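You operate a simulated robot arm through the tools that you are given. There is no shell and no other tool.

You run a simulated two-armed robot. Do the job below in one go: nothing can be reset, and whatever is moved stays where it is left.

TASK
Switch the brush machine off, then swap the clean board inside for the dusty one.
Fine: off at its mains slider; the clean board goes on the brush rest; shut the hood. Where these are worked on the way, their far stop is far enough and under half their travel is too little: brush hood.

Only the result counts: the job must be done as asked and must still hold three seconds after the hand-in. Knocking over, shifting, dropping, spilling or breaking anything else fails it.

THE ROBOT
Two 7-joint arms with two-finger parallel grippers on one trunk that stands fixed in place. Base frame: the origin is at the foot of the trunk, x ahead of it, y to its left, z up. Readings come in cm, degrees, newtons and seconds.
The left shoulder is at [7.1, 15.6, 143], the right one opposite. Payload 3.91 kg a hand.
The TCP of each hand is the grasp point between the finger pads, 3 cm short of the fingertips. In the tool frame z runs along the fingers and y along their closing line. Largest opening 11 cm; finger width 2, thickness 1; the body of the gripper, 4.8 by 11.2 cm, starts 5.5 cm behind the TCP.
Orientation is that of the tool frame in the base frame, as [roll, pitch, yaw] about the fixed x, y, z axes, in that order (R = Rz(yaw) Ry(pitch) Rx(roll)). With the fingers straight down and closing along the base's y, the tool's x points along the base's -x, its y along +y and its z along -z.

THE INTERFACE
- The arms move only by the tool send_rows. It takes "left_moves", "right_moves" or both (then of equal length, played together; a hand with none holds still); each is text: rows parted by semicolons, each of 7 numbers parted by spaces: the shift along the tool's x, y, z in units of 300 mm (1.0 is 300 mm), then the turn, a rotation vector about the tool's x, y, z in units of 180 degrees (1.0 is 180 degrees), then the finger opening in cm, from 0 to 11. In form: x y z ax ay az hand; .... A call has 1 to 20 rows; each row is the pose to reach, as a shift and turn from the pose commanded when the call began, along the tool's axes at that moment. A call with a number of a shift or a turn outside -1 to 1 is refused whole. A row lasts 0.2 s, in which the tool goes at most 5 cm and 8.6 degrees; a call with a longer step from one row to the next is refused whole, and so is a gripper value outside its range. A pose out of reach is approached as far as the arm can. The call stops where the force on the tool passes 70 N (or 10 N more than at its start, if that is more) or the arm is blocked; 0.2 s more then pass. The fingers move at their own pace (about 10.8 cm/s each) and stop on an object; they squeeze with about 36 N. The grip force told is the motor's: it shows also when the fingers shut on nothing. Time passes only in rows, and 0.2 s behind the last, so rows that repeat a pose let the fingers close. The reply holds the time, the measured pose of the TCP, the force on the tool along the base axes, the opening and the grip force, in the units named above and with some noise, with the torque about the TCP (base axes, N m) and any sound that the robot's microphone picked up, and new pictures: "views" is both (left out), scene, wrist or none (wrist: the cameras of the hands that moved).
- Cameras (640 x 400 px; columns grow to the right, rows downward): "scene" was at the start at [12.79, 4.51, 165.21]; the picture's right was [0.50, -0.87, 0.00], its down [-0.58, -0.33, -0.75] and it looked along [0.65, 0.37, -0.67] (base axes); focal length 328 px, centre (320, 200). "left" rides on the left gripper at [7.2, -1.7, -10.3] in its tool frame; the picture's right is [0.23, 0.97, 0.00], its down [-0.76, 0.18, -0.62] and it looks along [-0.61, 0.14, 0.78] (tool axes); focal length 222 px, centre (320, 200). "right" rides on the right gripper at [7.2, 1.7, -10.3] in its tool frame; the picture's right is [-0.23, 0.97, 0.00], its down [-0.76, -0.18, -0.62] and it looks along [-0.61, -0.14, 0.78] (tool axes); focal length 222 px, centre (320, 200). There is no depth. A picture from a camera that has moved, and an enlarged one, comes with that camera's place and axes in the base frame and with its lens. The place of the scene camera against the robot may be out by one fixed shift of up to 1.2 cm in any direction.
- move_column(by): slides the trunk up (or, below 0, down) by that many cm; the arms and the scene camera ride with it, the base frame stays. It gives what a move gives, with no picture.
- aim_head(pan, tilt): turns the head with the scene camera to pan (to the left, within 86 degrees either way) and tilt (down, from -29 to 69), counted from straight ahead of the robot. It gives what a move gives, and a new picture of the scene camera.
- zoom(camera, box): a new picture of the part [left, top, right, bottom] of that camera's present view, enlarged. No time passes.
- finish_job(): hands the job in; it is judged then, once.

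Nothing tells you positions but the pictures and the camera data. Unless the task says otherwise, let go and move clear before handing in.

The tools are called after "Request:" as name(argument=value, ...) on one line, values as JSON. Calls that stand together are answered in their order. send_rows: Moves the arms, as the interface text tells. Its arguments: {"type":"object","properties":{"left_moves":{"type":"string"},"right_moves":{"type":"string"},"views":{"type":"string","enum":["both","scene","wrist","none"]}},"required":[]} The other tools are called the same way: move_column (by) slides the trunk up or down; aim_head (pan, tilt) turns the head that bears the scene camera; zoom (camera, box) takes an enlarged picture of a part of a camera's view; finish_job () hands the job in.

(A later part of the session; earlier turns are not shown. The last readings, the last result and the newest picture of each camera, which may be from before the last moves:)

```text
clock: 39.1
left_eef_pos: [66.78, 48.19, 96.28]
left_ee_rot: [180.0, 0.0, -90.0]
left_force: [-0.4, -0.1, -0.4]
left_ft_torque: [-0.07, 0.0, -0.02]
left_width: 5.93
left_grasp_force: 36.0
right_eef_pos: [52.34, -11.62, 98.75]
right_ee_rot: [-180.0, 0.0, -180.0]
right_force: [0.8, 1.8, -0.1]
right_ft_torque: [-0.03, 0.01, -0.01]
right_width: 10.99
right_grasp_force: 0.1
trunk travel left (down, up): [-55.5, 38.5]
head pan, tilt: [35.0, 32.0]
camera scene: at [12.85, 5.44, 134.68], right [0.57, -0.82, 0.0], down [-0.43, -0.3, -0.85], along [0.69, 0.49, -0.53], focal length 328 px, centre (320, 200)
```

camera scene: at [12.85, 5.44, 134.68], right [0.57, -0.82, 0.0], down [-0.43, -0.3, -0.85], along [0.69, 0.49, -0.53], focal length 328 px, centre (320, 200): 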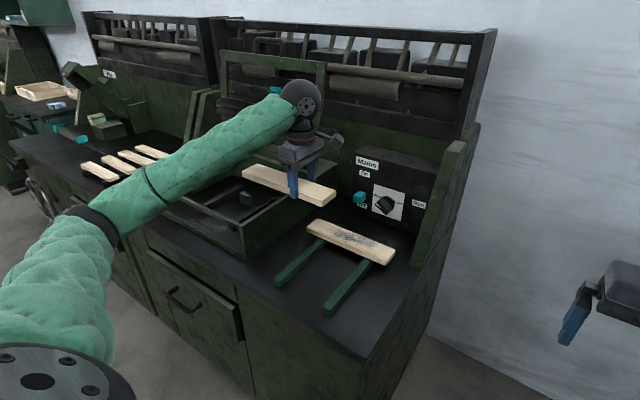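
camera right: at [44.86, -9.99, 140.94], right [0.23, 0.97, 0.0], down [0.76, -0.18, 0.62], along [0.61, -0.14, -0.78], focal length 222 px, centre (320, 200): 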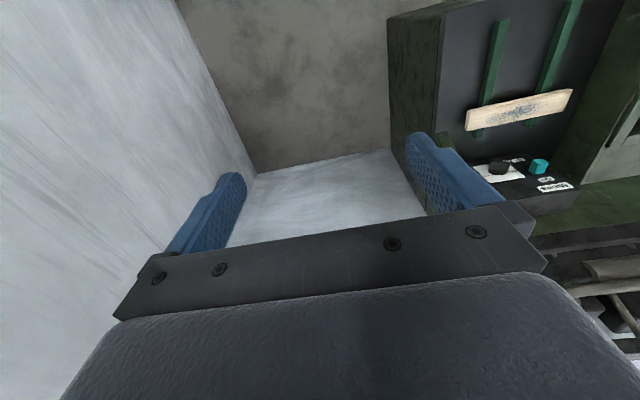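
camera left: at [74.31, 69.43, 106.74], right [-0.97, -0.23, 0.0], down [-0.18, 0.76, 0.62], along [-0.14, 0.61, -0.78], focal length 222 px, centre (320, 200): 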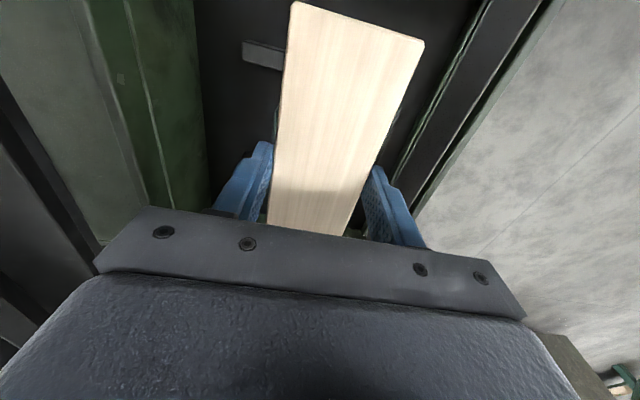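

Carrying it well. I'll continue to above the front half of the rest rails.

Request:
send_rows(left_moves="0.06 0.015 0.01 0 0 0 2; 0.16 0.035 0.03 0 0 0 2; 0.26 0.06 0.05 0 0 0 2; 0.36 0.08 0.08 0 0 0 2; 0.418 0.092 0.1 0 0 0 2; 0.418 0.092 0.1 0 0 0 2", views="both")

Request:
zoom(camera="scene", box=[240, 150, 430, 330])

Request:
zoom(camera="left", box=[130, 0, 530, 240])

```text
clock: 40.5
left_eef_pos: [64.01, 35.58, 93.07]
left_ee_rot: [179.9, 0.0, -89.9]
left_force: [-0.6, 0.0, -1.0]
left_ft_torque: [-0.06, 0.02, 0.0]
left_width: 5.94
left_grasp_force: 36.3
right_eef_pos: [52.3, -11.57, 98.76]
right_ee_rot: [-179.9, 0.0, -180.0]
right_force: [-0.2, -0.2, -0.1]
right_ft_torque: [-0.03, 0.02, -0.03]
right_width: 11.01
right_grasp_force: 0.0
trunk travel left (down, up): [-55.5, 38.5]
head pan, tilt: [35.0, 32.0]
camera scene: at [12.84, 5.46, 134.68], right [0.57, -0.82, 0.0], down [-0.43, -0.3, -0.85], along [0.69, 0.49, -0.53], focal length 328 px, centre (320, 200)
camera left: at [65.62, 28.42, 103.3], right [-0.97, -0.23, 0.0], down [-0.18, 0.76, 0.62], along [-0.14, 0.61, -0.78], focal length 222 px, centre (320, 200)
```

scene: 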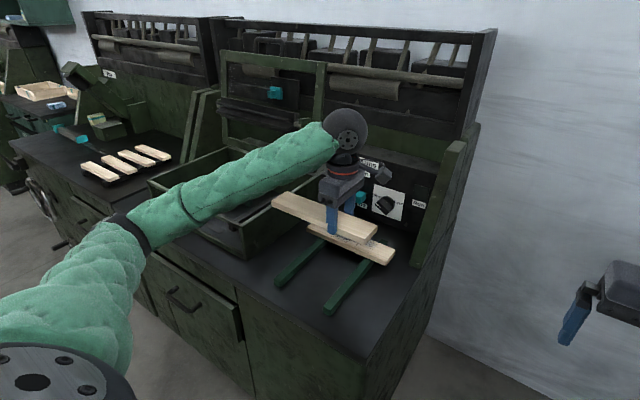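
left: 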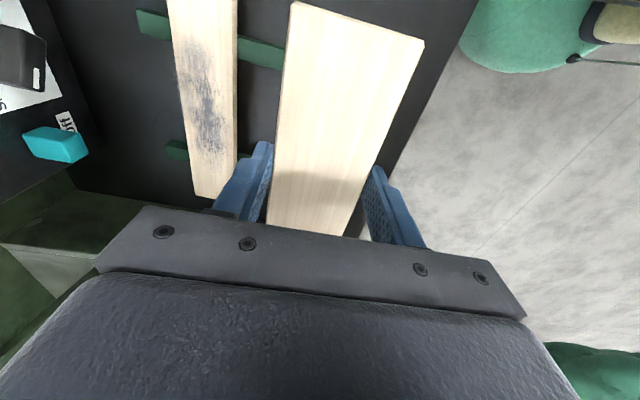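

```text
2.22 times, centred on (335, 240) of scene
camera zoom: at [12.84, 5.46, 134.68], right [0.57, -0.82, 0.0], down [-0.43, -0.3, -0.85], along [0.69, 0.49, -0.53], focal length 730 px, centre (287, 111)
```

zoom: 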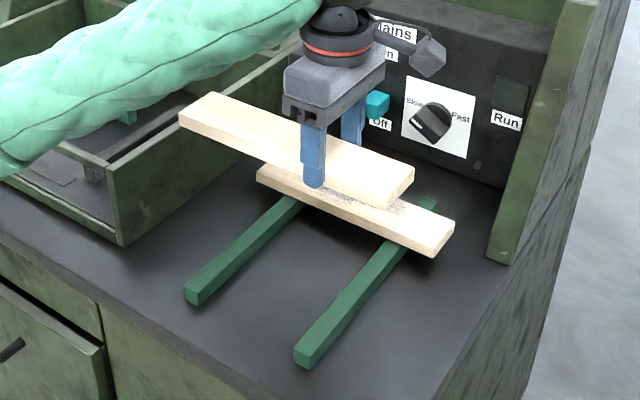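

```text
1.60 times, centred on (330, 120) of left
camera zoom: at [65.62, 28.42, 103.3], right [-0.97, -0.23, 0.0], down [-0.18, 0.76, 0.62], along [-0.14, 0.61, -0.78], focal length 355 px, centre (304, 328)
```

zoom: 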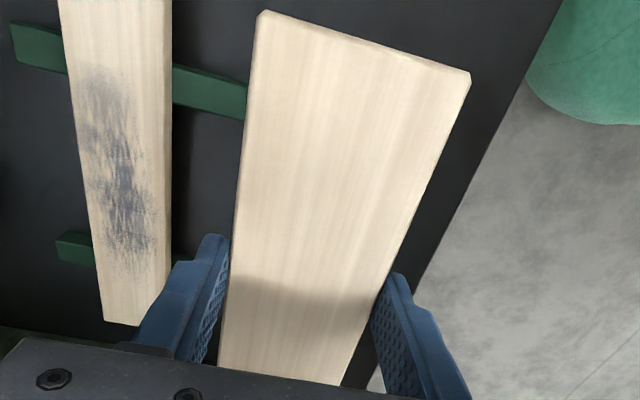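

The clean board hangs over the front half of the rest, clear of the dusty board and spanning both green rails. I'll lower it to just above the rails.

Request:
send_rows(left_moves="0 0 0.08 0 0 0 2; 0 0 0.18 0 0 0 2; 0 0 0.28 0 0 0 2; 0 0 0.37 0 0 0 2; 0 0 0.42 0 0 0 2; 0 0 0.45 0 0 0 2; 0 0 0.45 0 0 0 2", views="scene")

Request:
zoom(camera="scene", box=[240, 170, 430, 330])

```text
clock: 42.1
left_eef_pos: [64.15, 35.54, 79.9]
left_ee_rot: [180.0, 0.1, -89.9]
left_force: [-0.6, 0.2, -1.2]
left_ft_torque: [-0.08, -0.02, -0.04]
left_width: 5.92
left_grasp_force: 36.2
right_eef_pos: [52.26, -11.55, 98.72]
right_ee_rot: [179.9, 0.1, -179.9]
right_force: [0.1, 0.0, 0.1]
right_ft_torque: [0.01, -0.02, -0.03]
right_width: 10.99
right_grasp_force: 0.1
trunk travel left (down, up): [-55.5, 38.5]
head pan, tilt: [35.0, 32.0]
camera scene: at [12.84, 5.44, 134.68], right [0.57, -0.82, 0.0], down [-0.43, -0.3, -0.85], along [0.69, 0.49, -0.53], focal length 328 px, centre (320, 200)
```

scene: 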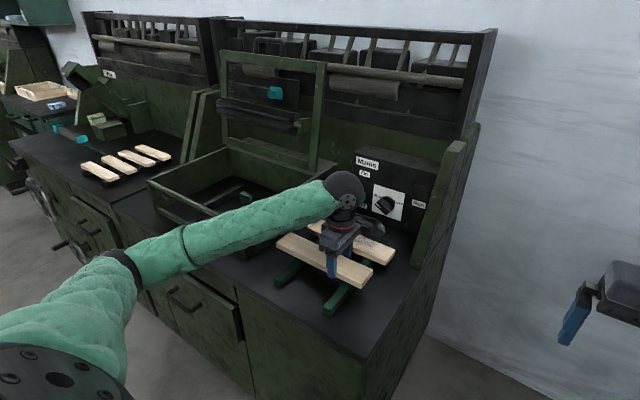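

```text
2.50 times, centred on (335, 250) of scene
camera zoom: at [12.84, 5.44, 134.68], right [0.57, -0.82, 0.0], down [-0.43, -0.3, -0.85], along [0.69, 0.49, -0.53], focal length 821 px, centre (282, 75)
```

zoom: 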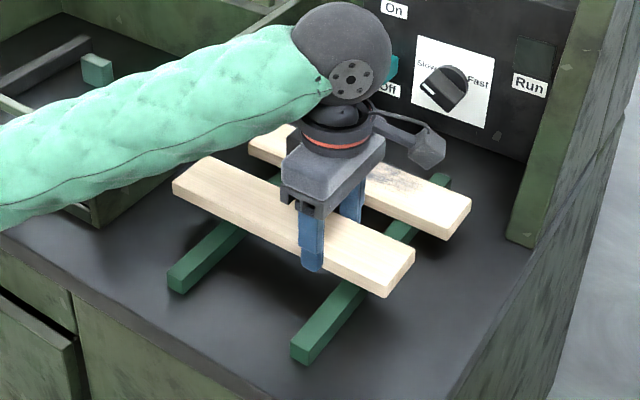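

About 2 cm above the rails. I'll lower gently.

Request:
send_rows(left_moves="0 0 0.02 0 0 0 2; 0 0 0.04 0 0 0 2; 0 0 0.0567 0 0 0 2; 0 0 0.0567 0 0 0 2", views="none")

Request:
send_rows(left_moves="0 0 0.0067 0 0 0 2; 0 0 0.0117 0 0 0 2; 0 0 0.0117 0 0 0 2", views="scene")

Request:
zoom(camera="scene", box=[240, 170, 430, 330])

```text
clock: 43.1
left_eef_pos: [64.03, 35.64, 78.12]
left_ee_rot: [-179.9, 0.1, -89.9]
left_force: [-0.3, 0.2, -1.5]
left_ft_torque: [-0.07, -0.03, -0.01]
left_width: 5.92
left_grasp_force: 36.1
right_eef_pos: [52.35, -11.59, 98.74]
right_ee_rot: [180.0, 0.1, 180.0]
right_force: [-0.3, -0.2, -0.2]
right_ft_torque: [0.01, 0.01, 0.01]
right_width: 11.02
right_grasp_force: 0.2
trunk travel left (down, up): [-55.5, 38.5]
head pan, tilt: [35.0, 32.0]
```

```text
clock: 43.9
left_eef_pos: [64.16, 35.59, 77.85]
left_ee_rot: [-180.0, 0.0, -89.9]
left_force: [-0.2, 0.2, -1.3]
left_ft_torque: [-0.09, -0.01, -0.02]
left_width: 5.93
left_grasp_force: 35.9
right_eef_pos: [52.33, -11.58, 98.81]
right_ee_rot: [179.9, 0.0, 180.0]
right_force: [0.7, -1.1, 0.0]
right_ft_torque: [0.0, -0.03, -0.04]
right_width: 11.05
right_grasp_force: 0.1
trunk travel left (down, up): [-55.5, 38.5]
head pan, tilt: [35.0, 32.0]
camera scene: at [12.84, 5.44, 134.68], right [0.57, -0.82, 0.0], down [-0.43, -0.3, -0.85], along [0.69, 0.49, -0.53], focal length 328 px, centre (320, 200)
```

scene: 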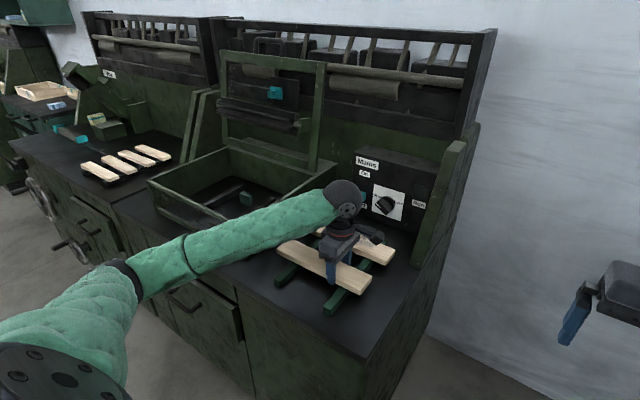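

```text
2.50 times, centred on (335, 250) of scene
camera zoom: at [12.84, 5.44, 134.68], right [0.57, -0.82, 0.0], down [-0.43, -0.3, -0.85], along [0.69, 0.49, -0.53], focal length 821 px, centre (282, 75)
```

zoom: 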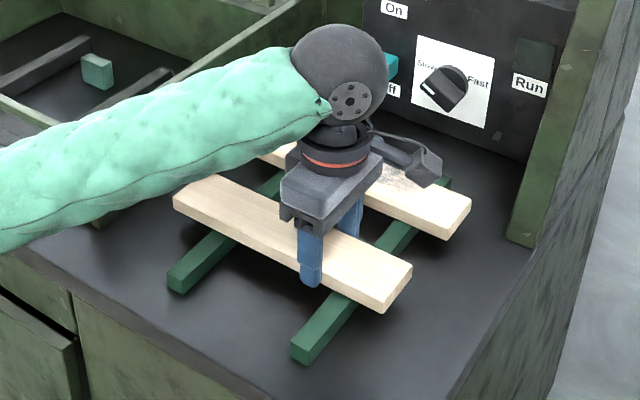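

Nearly down with no contact yet. I'll continue in very small steps until the weight comes off.

Request:
send_rows(left_moves="0 0 0.005 0 0 0 2; 0 0 0.01 0 0 0 2; 0 0 0.01 0 0 0 2", views="none")

```text
clock: 44.7
left_eef_pos: [63.95, 35.71, 77.41]
left_ee_rot: [-180.0, -0.1, -89.9]
left_force: [-0.6, -0.2, -1.6]
left_ft_torque: [-0.05, -0.04, 0.0]
left_width: 5.92
left_grasp_force: 36.0
right_eef_pos: [52.31, -11.73, 98.62]
right_ee_rot: [-180.0, 0.1, -179.9]
right_force: [0.4, 0.5, -0.3]
right_ft_torque: [0.0, -0.03, -0.01]
right_width: 11.01
right_grasp_force: 0.1
trunk travel left (down, up): [-55.5, 38.5]
head pan, tilt: [35.0, 32.0]
```

Request:
send_rows(left_moves="0 0 0.005 0 0 0 2; 0 0 0.01 0 0 0 2; 0 0 0.01 0 0 0 2", views="none")

Request:
zoom(camera="scene", box=[260, 220, 390, 320])

```text
clock: 45.5
left_eef_pos: [64.15, 35.62, 77.37]
left_ee_rot: [-179.8, 0.0, -89.9]
left_force: [6.1, 2.8, 18.1]
left_ft_torque: [0.27, 0.21, -0.19]
left_width: 5.93
left_grasp_force: 36.2
right_eef_pos: [52.23, -11.59, 98.87]
right_ee_rot: [180.0, 0.0, -179.9]
right_force: [0.4, -0.6, 0.2]
right_ft_torque: [0.02, 0.01, -0.02]
right_width: 11.0
right_grasp_force: 0.0
trunk travel left (down, up): [-55.5, 38.5]
head pan, tilt: [35.0, 32.0]
```

```text
4.00 times, centred on (325, 270) of scene
camera zoom: at [12.76, 5.39, 134.72], right [0.57, -0.82, 0.0], down [-0.43, -0.3, -0.85], along [0.69, 0.49, -0.53], focal length 1314 px, centre (300, -80)
```

zoom: 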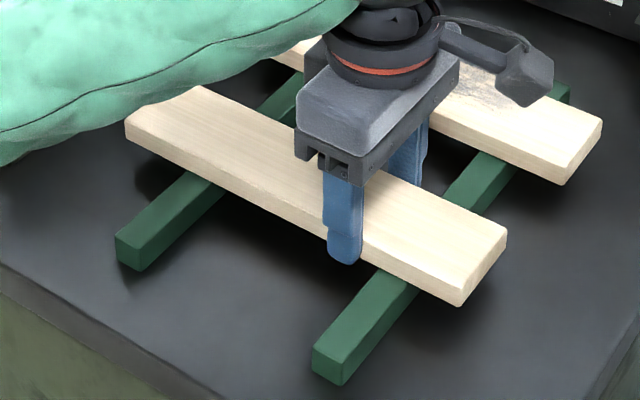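

Contact at 18 N: the board is seated on the rails. I'll ease off slightly, open the fingers and lift away.

Request:
send_rows(left_moves="0 0 -0.007 0 0 0 2; 0 0 -0.007 0 0 0 6.3; 0 0 -0.007 0 0 0 7; 0 0 -0.007 0 0 0 7.6; 0 0 -0.007 0 0 0 7.6", views="both")

Request:
zoom(camera="scene", box=[260, 220, 390, 320])

```text
clock: 46.7
left_eef_pos: [64.09, 35.65, 77.27]
left_ee_rot: [-180.0, 0.0, -89.8]
left_force: [0.4, 0.6, 0.2]
left_ft_torque: [0.01, -0.02, 0.0]
left_width: 7.61
left_grasp_force: 0.0
right_eef_pos: [52.15, -11.63, 98.69]
right_ee_rot: [180.0, 0.0, -180.0]
right_force: [-0.4, 0.9, 0.3]
right_ft_torque: [0.01, 0.0, 0.01]
right_width: 10.99
right_grasp_force: 0.1
trunk travel left (down, up): [-55.5, 38.5]
head pan, tilt: [35.0, 32.0]
camera scene: at [12.84, 5.44, 134.68], right [0.57, -0.82, 0.0], down [-0.43, -0.3, -0.85], along [0.69, 0.49, -0.53], focal length 328 px, centre (320, 200)
camera left: at [65.73, 28.38, 87.59], right [-0.97, -0.23, 0.0], down [-0.18, 0.76, 0.62], along [-0.14, 0.61, -0.78], focal length 222 px, centre (320, 200)
```

scene: 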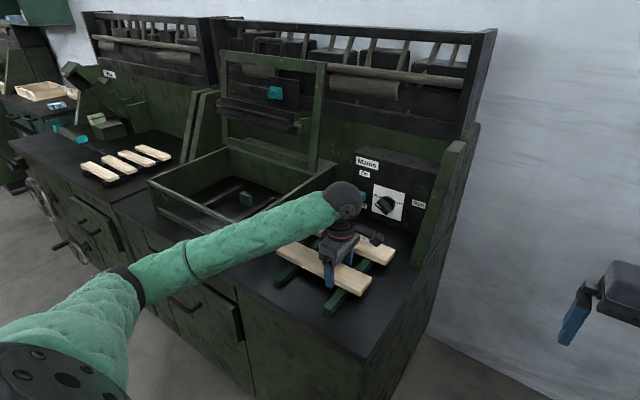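
left: 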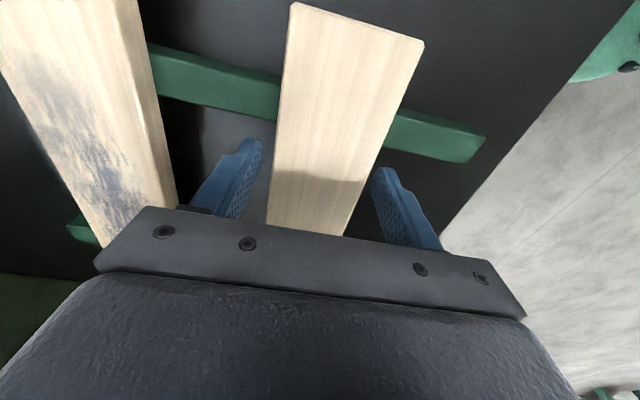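

```text
4.00 times, centred on (325, 270) of scene
camera zoom: at [12.84, 5.44, 134.68], right [0.57, -0.82, 0.0], down [-0.43, -0.3, -0.85], along [0.69, 0.49, -0.53], focal length 1314 px, centre (300, -80)
```

zoom: 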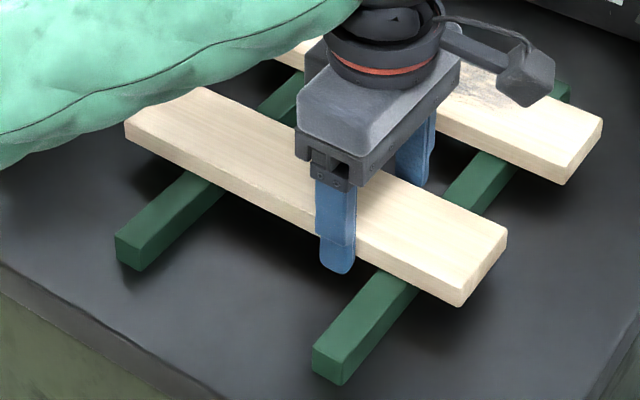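

The clean board sits on the rest. I'll raise the hand and move over the dusty board for a look.

Request:
send_rows(left_moves="0 0 -0.08 0 0 0 7.6; 0 0 -0.18 0 0 0 7.6; 0 0 -0.3 0 0 0 8.5; 0.03 -0.13 -0.4 0 0 0 8.5; 0.06 -0.265 -0.5 0 0 0 8.5; 0.088 -0.398 -0.59 0 0 0 8.5; 0.088 -0.398 -0.59 0 0 0 8.5", views="both")

Request:
zoom(camera="left", box=[170, 0, 490, 230])

Request:
zoom(camera="scene", box=[260, 200, 410, 330])

```text
refused: row 5 steps farther than a row can; nothing moved
```

```text
1.74 times, centred on (330, 115) of left
camera zoom: at [65.73, 28.38, 87.59], right [-0.97, -0.23, 0.0], down [-0.18, 0.76, 0.62], along [-0.14, 0.61, -0.78], focal length 386 px, centre (303, 348)
```

zoom: 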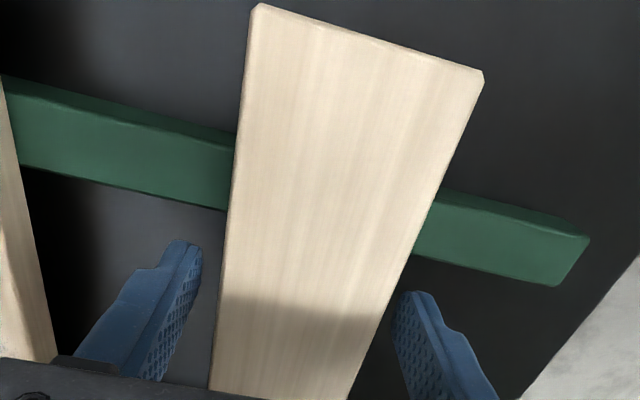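

```text
3.08 times, centred on (335, 265) of scene
camera zoom: at [12.84, 5.44, 134.68], right [0.57, -0.82, 0.0], down [-0.43, -0.3, -0.85], along [0.69, 0.49, -0.53], focal length 1011 px, centre (274, 0)
```

zoom: 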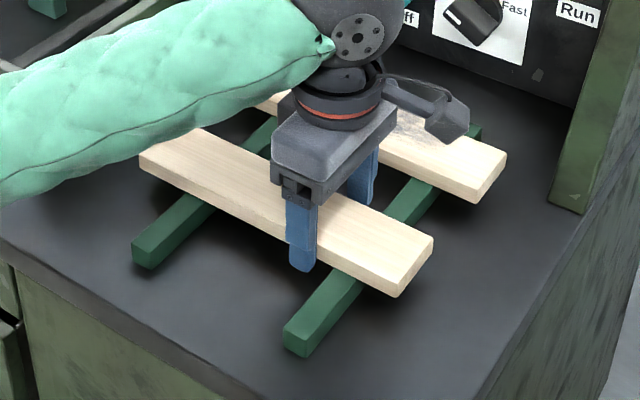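

A step was too long, so nothing moved. I'll resend it with more rows: straight up first, then over the dusty board.

Request:
send_rows(left_moves="0 0 -0.08 0 0 0 7.6; 0 0 -0.18 0 0 0 7.6; 0 0 -0.3 0 0 0 8.5; 0.02 -0.09 -0.4 0 0 0 8.5; 0.045 -0.19 -0.48 0 0 0 8.5; 0.07 -0.3 -0.55 0 0 0 8.5; 0.088 -0.398 -0.59 0 0 0 8.5; 0.088 -0.398 -0.59 0 0 0 8.5", views="both")

Request:
zoom(camera="left", box=[170, 0, 490, 230])

Request:
zoom(camera="scene", box=[260, 200, 410, 330])

```text
clock: 48.5
left_eef_pos: [75.77, 32.84, 95.19]
left_ee_rot: [179.9, 0.0, -89.9]
left_force: [0.3, -1.4, -1.0]
left_ft_torque: [0.01, 0.0, 0.02]
left_width: 8.51
left_grasp_force: 0.0
right_eef_pos: [52.33, -11.46, 98.78]
right_ee_rot: [-180.0, -0.1, -179.9]
right_force: [0.3, 1.0, 0.0]
right_ft_torque: [0.0, -0.04, -0.03]
right_width: 10.98
right_grasp_force: 0.0
trunk travel left (down, up): [-55.5, 38.5]
head pan, tilt: [35.0, 32.0]
camera scene: at [12.81, 5.46, 134.69], right [0.57, -0.82, 0.0], down [-0.43, -0.3, -0.85], along [0.69, 0.49, -0.53], focal length 328 px, centre (320, 200)
camera left: at [77.38, 25.75, 105.47], right [-0.97, -0.23, 0.0], down [-0.18, 0.76, 0.62], along [-0.14, 0.61, -0.78], focal length 222 px, centre (320, 200)
```

scene: 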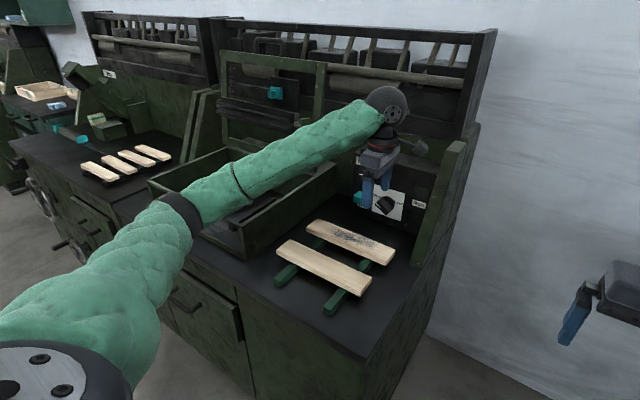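
left: 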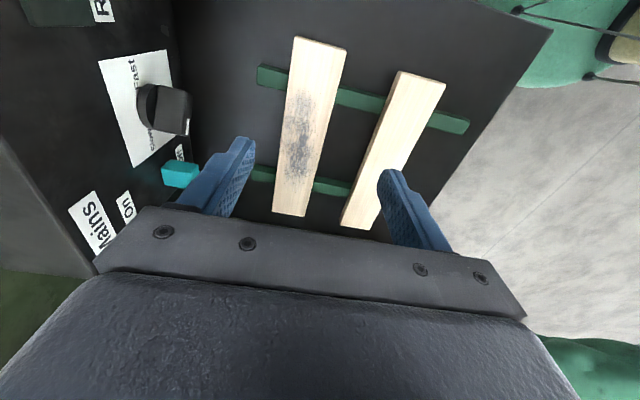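

```text
1.74 times, centred on (330, 115) of left
camera zoom: at [77.38, 25.75, 105.47], right [-0.97, -0.23, 0.0], down [-0.18, 0.76, 0.62], along [-0.14, 0.61, -0.78], focal length 386 px, centre (303, 348)
```

zoom: 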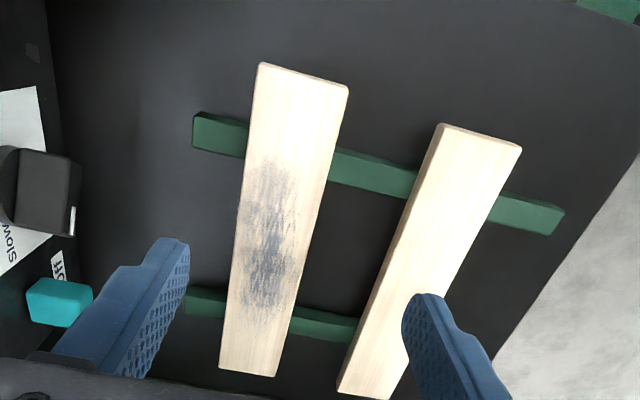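

```text
3.08 times, centred on (335, 265) of scene
camera zoom: at [12.81, 5.46, 134.69], right [0.57, -0.82, 0.0], down [-0.43, -0.3, -0.85], along [0.69, 0.49, -0.53], focal length 1011 px, centre (274, 0)
```

zoom: 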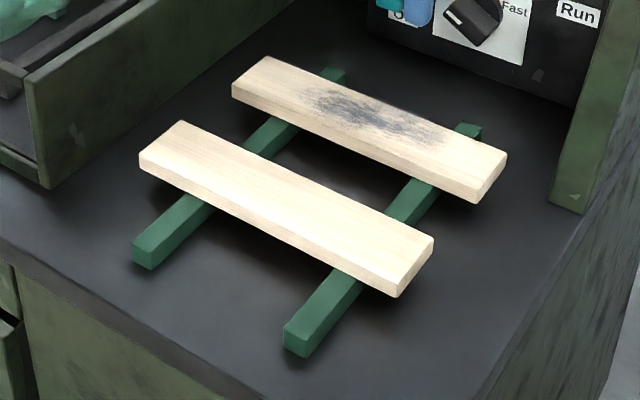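

Both boards sit flat on the rest. I put the dusty board at about x 73.7–79.6, y 27.4–53, and will grip it at y 35.6 (same offset as before), descending in two stages.

Request:
send_rows(left_moves="-0.03 -0.008 0.12 0 0 0 8.5; -0.06 -0.016 0.24 0 0 0 8.5; -0.088 -0.023 0.36 0 0 0 8.5; -0.088 -0.023 0.36 0 0 0 8.5", views="both")

Request:
zoom(camera="left", box=[150, 30, 450, 240])

Request:
zoom(camera="scene", box=[280, 180, 430, 290])

```text
clock: 49.5
left_eef_pos: [76.58, 35.58, 84.38]
left_ee_rot: [-179.9, 0.0, -89.9]
left_force: [-0.2, 0.2, -0.7]
left_ft_torque: [-0.02, -0.03, 0.0]
left_width: 8.51
left_grasp_force: 0.1
right_eef_pos: [52.38, -11.65, 98.76]
right_ee_rot: [180.0, 0.1, -180.0]
right_force: [-0.2, 0.0, -0.3]
right_ft_torque: [-0.03, -0.01, -0.01]
right_width: 11.01
right_grasp_force: 0.1
trunk travel left (down, up): [-55.5, 38.5]
head pan, tilt: [35.0, 32.0]
camera scene: at [12.81, 5.38, 134.69], right [0.57, -0.82, 0.0], down [-0.43, -0.3, -0.85], along [0.69, 0.49, -0.53], focal length 328 px, centre (320, 200)
camera left: at [78.27, 28.3, 94.7], right [-0.97, -0.23, 0.0], down [-0.18, 0.76, 0.62], along [-0.14, 0.61, -0.78], focal length 222 px, centre (320, 200)
```

scene: 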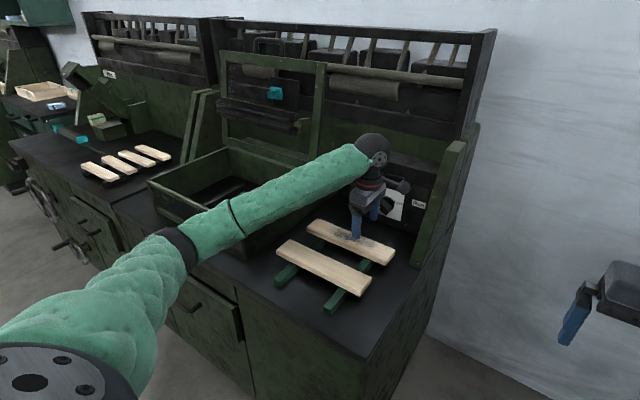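
left: 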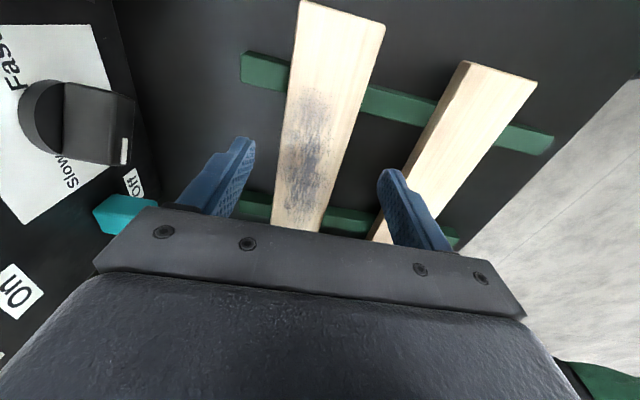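

```text
1.90 times, centred on (300, 135) of left
camera zoom: at [78.27, 28.3, 94.7], right [-0.97, -0.23, 0.0], down [-0.18, 0.76, 0.62], along [-0.14, 0.61, -0.78], focal length 423 px, centre (358, 324)
```

zoom: 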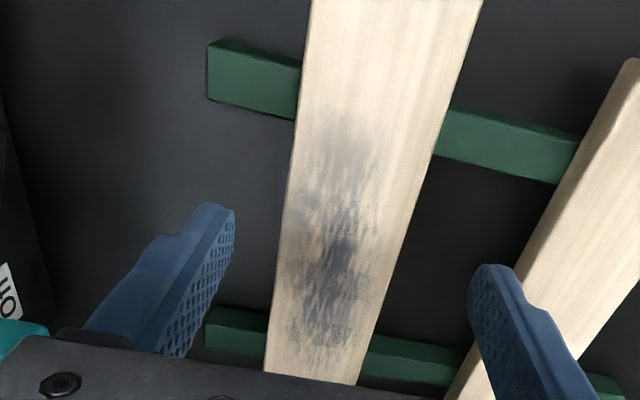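

```text
3.64 times, centred on (355, 235) of scene
camera zoom: at [12.81, 5.38, 134.69], right [0.57, -0.82, 0.0], down [-0.43, -0.3, -0.85], along [0.69, 0.49, -0.53], focal length 1195 px, centre (193, 73)
```

zoom: 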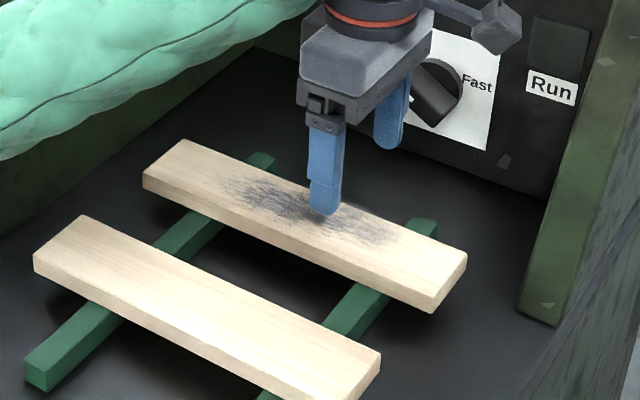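

Aligned to within 2 mm. I'll descend to grip height.

Request:
send_rows(left_moves="0 -0.004 0.08 0 0 0 8.5; 0 -0.004 0.16 0 0 0 8.5; 0 -0.004 0.205 0 0 0 8.5; 0 -0.004 0.228 0 0 0 8.5; 0 -0.004 0.228 0 0 0 8.5", views="wrist")

Request:
zoom(camera="scene", box=[280, 180, 430, 290])

```text
clock: 50.7
left_eef_pos: [76.75, 35.57, 77.42]
left_ee_rot: [-180.0, 0.0, -89.8]
left_force: [-0.3, 1.3, 0.7]
left_ft_torque: [0.0, -0.01, -0.03]
left_width: 8.52
left_grasp_force: 0.0
right_eef_pos: [52.27, -11.55, 98.69]
right_ee_rot: [180.0, 0.1, 179.9]
right_force: [-0.8, 0.5, -0.7]
right_ft_torque: [0.02, -0.03, -0.02]
right_width: 10.98
right_grasp_force: 0.0
trunk travel left (down, up): [-55.5, 38.5]
head pan, tilt: [35.0, 32.0]
camera left: at [78.42, 28.39, 87.66], right [-0.97, -0.23, 0.0], down [-0.18, 0.76, 0.62], along [-0.14, 0.61, -0.78], focal length 222 px, centre (320, 200)
```

left: 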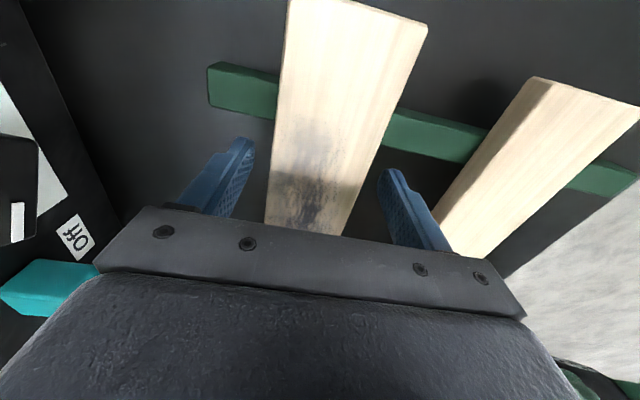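

```text
3.64 times, centred on (355, 235) of scene
camera zoom: at [12.84, 5.43, 134.68], right [0.57, -0.82, 0.0], down [-0.43, -0.3, -0.85], along [0.69, 0.49, -0.53], focal length 1195 px, centre (193, 73)
```

zoom: 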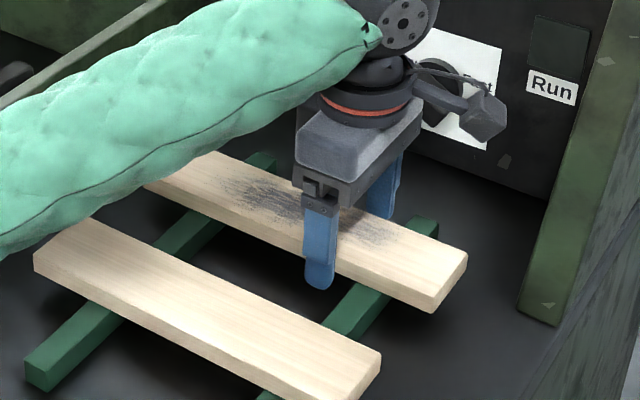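

The fingers straddle the dusty board. I'll close, then lift.

Request:
send_rows(left_moves="0 0 0 0 0 0 4; 0 0 0 0 0 0 3; 0 0 0 0 0 0 2; 0 0 0 0 0 0 2", views="none")

Request:
send_rows(left_moves="0 0 -0.03 0 0 0 2; 0 0 -0.08 0 0 0 2; 0 0 -0.16 0 0 0 2; 0 0 -0.26 0 0 0 2; 0 0 -0.36 0 0 0 2; 0 0 -0.46 0 0 0 2; 0 0 -0.56 0 0 0 2; 0 0 -0.63 0 0 0 2; 0 0 -0.63 0 0 0 2", views="both")

```text
clock: 51.7
left_eef_pos: [76.78, 35.52, 77.44]
left_ee_rot: [-179.9, 0.0, -89.9]
left_force: [1.3, 0.6, 0.7]
left_ft_torque: [0.15, -0.08, -0.06]
left_width: 5.92
left_grasp_force: 35.3
right_eef_pos: [52.21, -11.6, 98.9]
right_ee_rot: [180.0, 0.0, 180.0]
right_force: [-0.2, 1.3, 0.0]
right_ft_torque: [-0.01, 0.0, 0.01]
right_width: 10.99
right_grasp_force: 0.0
trunk travel left (down, up): [-55.5, 38.5]
head pan, tilt: [35.0, 32.0]
```

```text
clock: 53.7
left_eef_pos: [76.72, 35.57, 96.32]
left_ee_rot: [179.9, 0.1, -90.0]
left_force: [-0.4, 0.2, -0.9]
left_ft_torque: [-0.05, -0.01, 0.0]
left_width: 5.93
left_grasp_force: 35.5
right_eef_pos: [52.34, -11.59, 98.64]
right_ee_rot: [179.9, -0.1, 180.0]
right_force: [0.5, 0.1, 1.1]
right_ft_torque: [-0.05, -0.01, -0.01]
right_width: 11.02
right_grasp_force: 0.1
trunk travel left (down, up): [-55.5, 38.5]
head pan, tilt: [35.0, 32.0]
camera scene: at [12.88, 5.45, 134.68], right [0.57, -0.82, 0.0], down [-0.43, -0.3, -0.85], along [0.69, 0.49, -0.53], focal length 328 px, centre (320, 200)
camera left: at [78.47, 28.33, 106.56], right [-0.97, -0.23, 0.0], down [-0.18, 0.76, 0.62], along [-0.14, 0.61, -0.78], focal length 222 px, centre (320, 200)
```

scene: 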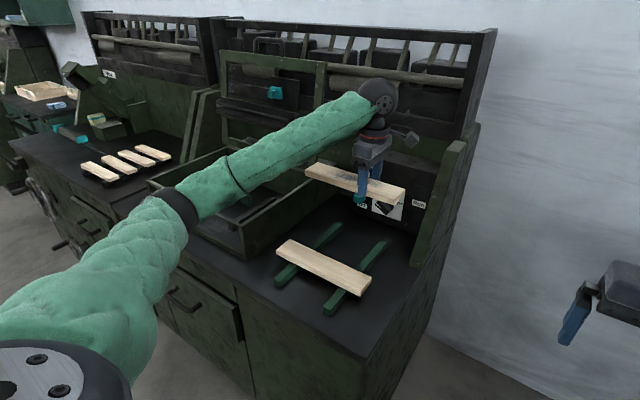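
left: 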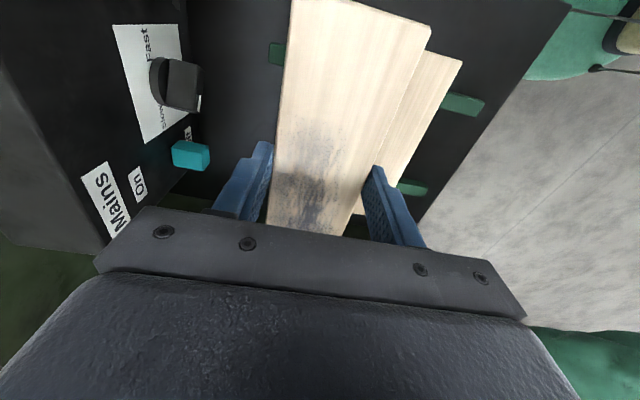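

The dusty board is in hand. I'll shift it forward of the raised brush first, then carry it left over the machine.

Request:
send_rows(left_moves="-0.03 0.04 0 0 0 0 2; -0.1 0.09 0 0 0 0 2; -0.2 0.134 0 0 0 0 2; -0.3 0.134 0 0 0 0 2; -0.4 0.134 0 0 0 0 2; -0.5 0.134 0 0 0 0 2; -0.6 0.134 0 0 0 0 2; -0.7 0.134 0 0 0 0 2; -0.8 0.134 0 0 0 0 2; -0.9 0.134 0 0 0 0 2; -0.96 0.134 0 0 0 0 2; -0.96 0.134 0 0 0 0 2", views="scene")

```text
clock: 56.3
left_eef_pos: [72.98, 64.75, 96.51]
left_ee_rot: [-180.0, 0.1, -90.0]
left_force: [0.2, -0.8, -1.0]
left_ft_torque: [-0.07, 0.01, 0.02]
left_width: 5.96
left_grasp_force: 36.2
right_eef_pos: [52.26, -11.58, 98.75]
right_ee_rot: [-180.0, 0.0, 180.0]
right_force: [-0.3, 0.2, 0.6]
right_ft_torque: [0.0, -0.02, 0.01]
right_width: 11.01
right_grasp_force: 0.1
trunk travel left (down, up): [-55.5, 38.5]
head pan, tilt: [35.0, 32.0]
camera scene: at [12.86, 5.44, 134.68], right [0.57, -0.82, 0.0], down [-0.43, -0.3, -0.85], along [0.69, 0.49, -0.53], focal length 328 px, centre (320, 200)
```

scene: 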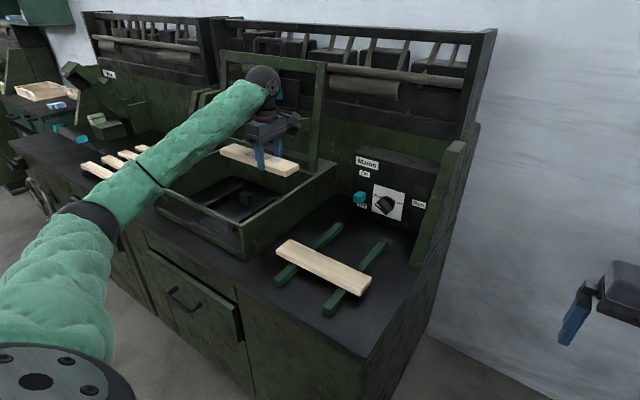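

Now over the right part of the machine. I'll move the last 12 cm left to the original grip spot.

Request:
send_rows(left_moves="-0.06 0 0 0 0 0 2; -0.16 0.002 0 0 0 0 2; -0.26 0.004 0 0 0 0 2; -0.35 0.006 0 0 0 0 2; -0.4 0.008 0 0 0 0 2; -0.4 0.008 0 0 0 0 2", views="both")

Request:
send_rows(left_moves="0 0 0 0 0 0 2", views="none")

Request:
zoom(camera="left", box=[130, 0, 530, 240])

Request:
zoom(camera="scene", box=[145, 130, 345, 265])

```text
clock: 57.7
left_eef_pos: [72.71, 76.54, 96.2]
left_ee_rot: [-179.9, 0.0, -89.8]
left_force: [0.4, 0.0, -2.0]
left_ft_torque: [-0.09, 0.0, -0.01]
left_width: 5.94
left_grasp_force: 35.9
right_eef_pos: [52.29, -11.53, 98.76]
right_ee_rot: [-180.0, 0.0, 179.9]
right_force: [0.7, 0.2, -0.5]
right_ft_torque: [0.0, -0.02, 0.01]
right_width: 11.0
right_grasp_force: 0.1
trunk travel left (down, up): [-55.5, 38.5]
head pan, tilt: [35.0, 32.0]
camera scene: at [12.85, 5.45, 134.68], right [0.57, -0.82, 0.0], down [-0.43, -0.3, -0.85], along [0.69, 0.49, -0.53], focal length 328 px, centre (320, 200)
camera left: at [74.33, 69.39, 106.59], right [-0.97, -0.23, 0.0], down [-0.18, 0.76, 0.62], along [-0.14, 0.61, -0.78], focal length 222 px, centre (320, 200)
```

scene: 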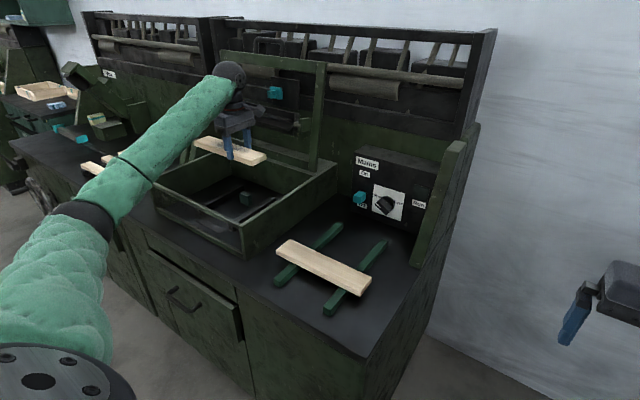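
left: 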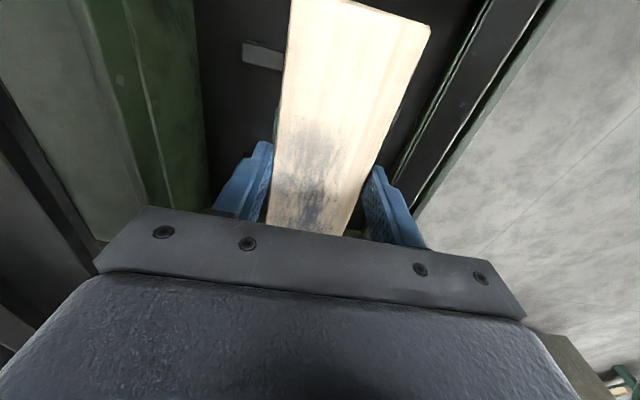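

```text
clock: 58.1
left_eef_pos: [72.69, 76.65, 96.36]
left_ee_rot: [-179.9, 0.0, -89.8]
left_force: [-0.9, -0.8, -1.0]
left_ft_torque: [-0.06, 0.0, 0.02]
left_width: 5.95
left_grasp_force: 36.4
right_eef_pos: [52.3, -11.71, 98.74]
right_ee_rot: [179.9, 0.0, 180.0]
right_force: [0.5, -0.1, -0.5]
right_ft_torque: [0.01, -0.01, 0.0]
right_width: 10.98
right_grasp_force: 0.1
trunk travel left (down, up): [-55.5, 38.5]
head pan, tilt: [35.0, 32.0]
```

```text
1.60 times, centred on (330, 120) of left
camera zoom: at [74.33, 69.38, 106.58], right [-0.97, -0.23, 0.0], down [-0.18, 0.76, 0.62], along [-0.14, 0.61, -0.78], focal length 355 px, centre (304, 328)
```

zoom: 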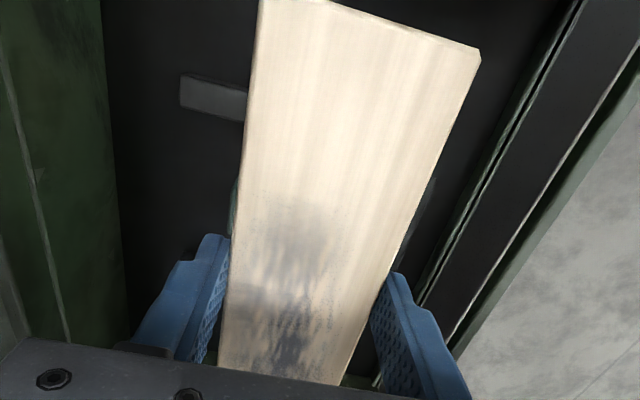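

```text
2.96 times, centred on (245, 198) of scene
camera zoom: at [12.85, 5.46, 134.68], right [0.57, -0.82, 0.0], down [-0.43, -0.3, -0.85], along [0.69, 0.49, -0.53], focal length 973 px, centre (542, 207)
```

zoom: 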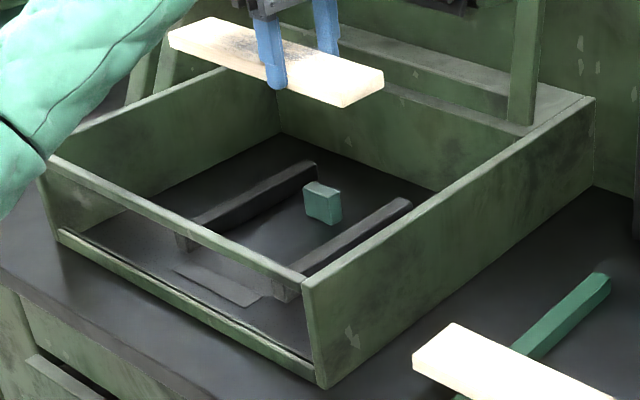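

The dusty board sits where the clean one came from, within a few millimetres. I'll nudge it 2 mm left and 2 mm away from the back stop, and lower it to just above the rails.

Request:
send_rows(left_moves="-0.007 0.007 0.06 0 0 0 2; -0.007 0.007 0.16 0 0 0 2; -0.007 0.007 0.26 0 0 0 2; -0.007 0.007 0.36 0 0 0 2; -0.007 0.007 0.46 0 0 0 2; -0.007 0.007 0.53 0 0 0 2; -0.007 0.007 0.575 0 0 0 2; -0.007 0.007 0.575 0 0 0 2", views="both")

Request:
zoom(camera="scene", box=[145, 130, 345, 265])

```text
clock: 59.9
left_eef_pos: [72.33, 76.75, 78.97]
left_ee_rot: [-180.0, -0.1, -89.9]
left_force: [-0.7, -0.4, -1.7]
left_ft_torque: [-0.09, 0.01, 0.04]
left_width: 5.92
left_grasp_force: 35.5
right_eef_pos: [52.27, -11.59, 98.77]
right_ee_rot: [-179.9, 0.0, -180.0]
right_force: [-0.1, -1.2, -0.5]
right_ft_torque: [-0.03, 0.01, 0.02]
right_width: 11.02
right_grasp_force: 0.0
trunk travel left (down, up): [-55.5, 38.5]
head pan, tilt: [35.0, 32.0]
camera scene: at [12.82, 5.45, 134.69], right [0.57, -0.82, 0.0], down [-0.43, -0.3, -0.85], along [0.69, 0.49, -0.53], focal length 328 px, centre (320, 200)
camera left: at [74.06, 69.48, 89.33], right [-0.97, -0.23, 0.0], down [-0.18, 0.76, 0.62], along [-0.14, 0.61, -0.78], focal length 222 px, centre (320, 200)
```

scene: 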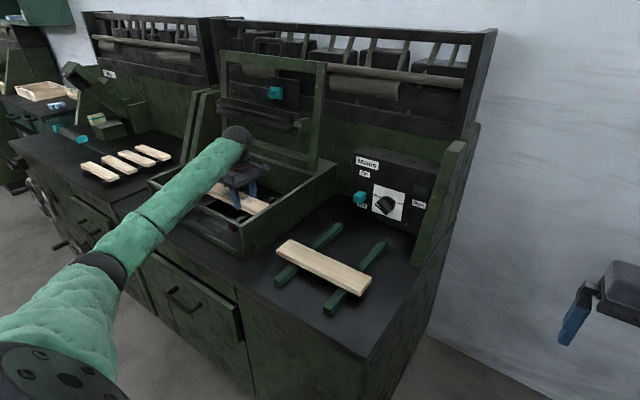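
left: 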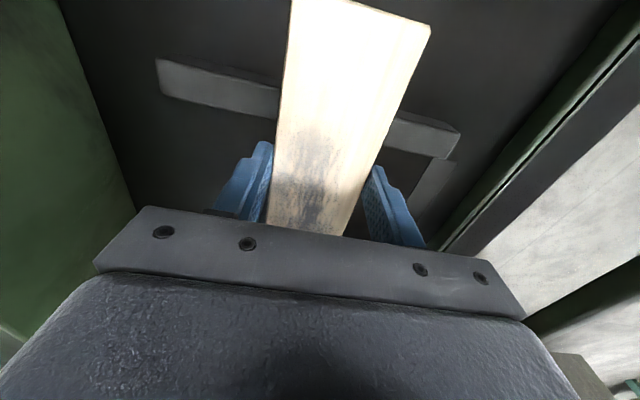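

```text
2.96 times, centred on (245, 198) of scene
camera zoom: at [12.82, 5.45, 134.69], right [0.57, -0.82, 0.0], down [-0.43, -0.3, -0.85], along [0.69, 0.49, -0.53], focal length 973 px, centre (542, 207)
```

zoom: 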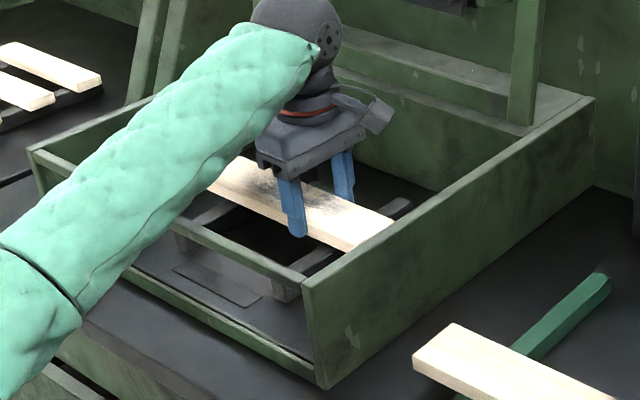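

Just above the rails. I'll lower the last centimetre slowly.

Request:
send_rows(left_moves="0 0 0.012 0 0 0 2; 0 0 0.025 0 0 0 2; 0 0 0.03 0 0 0 2; 0 0 0.03 0 0 0 2", views="none")

Request:
send_rows(left_moves="0 0 0.005 0 0 0 2; 0 0 0.01 0 0 0 2; 0 0 0.01 0 0 0 2", views="none")

```text
clock: 60.9
left_eef_pos: [72.4, 76.62, 78.18]
left_ee_rot: [180.0, 0.0, -89.9]
left_force: [-0.1, 0.2, -0.7]
left_ft_torque: [-0.06, 0.01, 0.01]
left_width: 5.96
left_grasp_force: 35.4
right_eef_pos: [52.28, -11.52, 98.75]
right_ee_rot: [180.0, 0.0, 180.0]
right_force: [-0.5, -0.3, 0.7]
right_ft_torque: [0.01, -0.01, 0.02]
right_width: 11.02
right_grasp_force: 0.0
trunk travel left (down, up): [-55.5, 38.5]
head pan, tilt: [35.0, 32.0]
```

```text
clock: 61.7
left_eef_pos: [72.31, 76.74, 77.86]
left_ee_rot: [-180.0, 0.0, -89.9]
left_force: [0.7, -0.8, 0.3]
left_ft_torque: [0.13, -0.02, -0.02]
left_width: 5.95
left_grasp_force: 35.8
right_eef_pos: [52.22, -11.54, 98.7]
right_ee_rot: [-180.0, 0.0, -180.0]
right_force: [-0.5, -0.1, 0.9]
right_ft_torque: [0.01, -0.03, 0.02]
right_width: 11.01
right_grasp_force: 0.0
trunk travel left (down, up): [-55.5, 38.5]
head pan, tilt: [35.0, 32.0]
```

Weight is starting to come off, as predicted at z 77.8. I'll press down a hair more to confirm it's seated.

Request:
send_rows(left_moves="0 0 0.005 0 0 0 2; 0 0 0.005 0 0 0 2", views="none")

```text
clock: 62.3
left_eef_pos: [72.28, 76.57, 77.85]
left_ee_rot: [-179.9, 0.0, -90.0]
left_force: [0.9, 3.5, 7.8]
left_ft_torque: [0.71, 0.16, -0.09]
left_width: 5.94
left_grasp_force: 35.7
right_eef_pos: [52.32, -11.58, 98.66]
right_ee_rot: [-179.9, -0.1, 180.0]
right_force: [-0.1, 0.0, 0.1]
right_ft_torque: [0.0, -0.01, 0.05]
right_width: 11.02
right_grasp_force: 0.0
trunk travel left (down, up): [-55.5, 38.5]
head pan, tilt: [35.0, 32.0]
```

The board rests on the rails, mostly bearing on the far one. I'll release gently.

Request:
send_rows(left_moves="0 0 0 0 0 0 5.9; 0 0 0 0 0 0 6.4; 0 0 0 0 0 0 7; 0 0 0 0 0 0 7.8; 0 0 0 0 0 0 7.8", views="both")

Request:
zoom(camera="scene", box=[145, 130, 345, 265])

```text
clock: 63.5
left_eef_pos: [72.39, 76.66, 77.67]
left_ee_rot: [179.9, 0.0, -89.9]
left_force: [0.7, -0.4, 0.2]
left_ft_torque: [0.01, 0.0, 0.0]
left_width: 7.81
left_grasp_force: 0.0
right_eef_pos: [52.22, -11.63, 98.79]
right_ee_rot: [180.0, 0.1, -179.9]
right_force: [0.4, 0.3, -1.2]
right_ft_torque: [-0.03, 0.02, 0.03]
right_width: 11.02
right_grasp_force: 0.1
trunk travel left (down, up): [-55.5, 38.5]
head pan, tilt: [35.0, 32.0]
camera scene: at [12.84, 5.45, 134.68], right [0.57, -0.82, 0.0], down [-0.43, -0.3, -0.85], along [0.69, 0.49, -0.53], focal length 328 px, centre (320, 200)
camera left: at [74.04, 69.45, 87.92], right [-0.97, -0.23, 0.0], down [-0.18, 0.76, 0.62], along [-0.14, 0.61, -0.78], focal length 222 px, centre (320, 200)
```

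scene: 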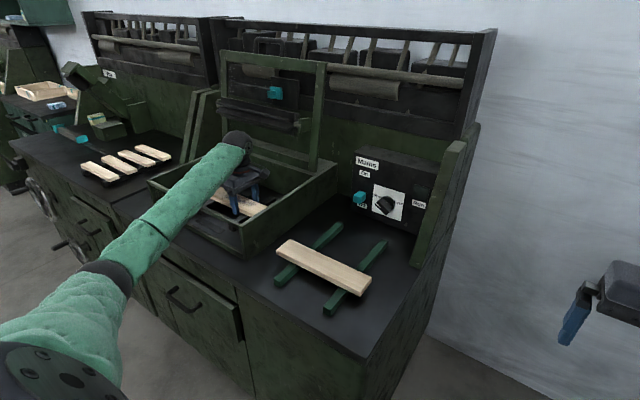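
left: 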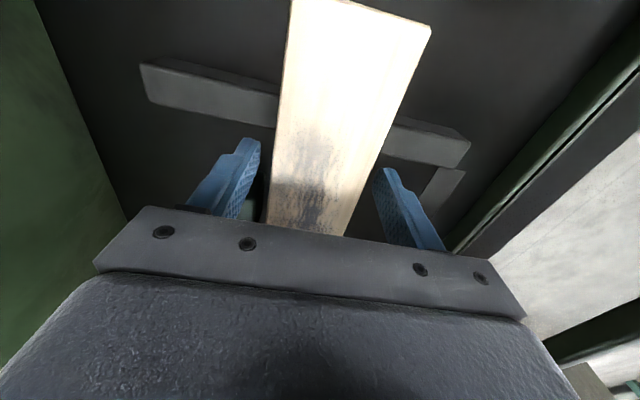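

```text
2.96 times, centred on (245, 198) of scene
camera zoom: at [12.84, 5.45, 134.68], right [0.57, -0.82, 0.0], down [-0.43, -0.3, -0.85], along [0.69, 0.49, -0.53], focal length 973 px, centre (542, 207)
```

zoom: 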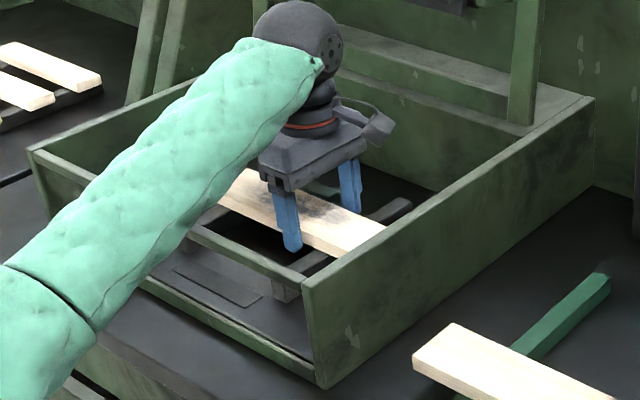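

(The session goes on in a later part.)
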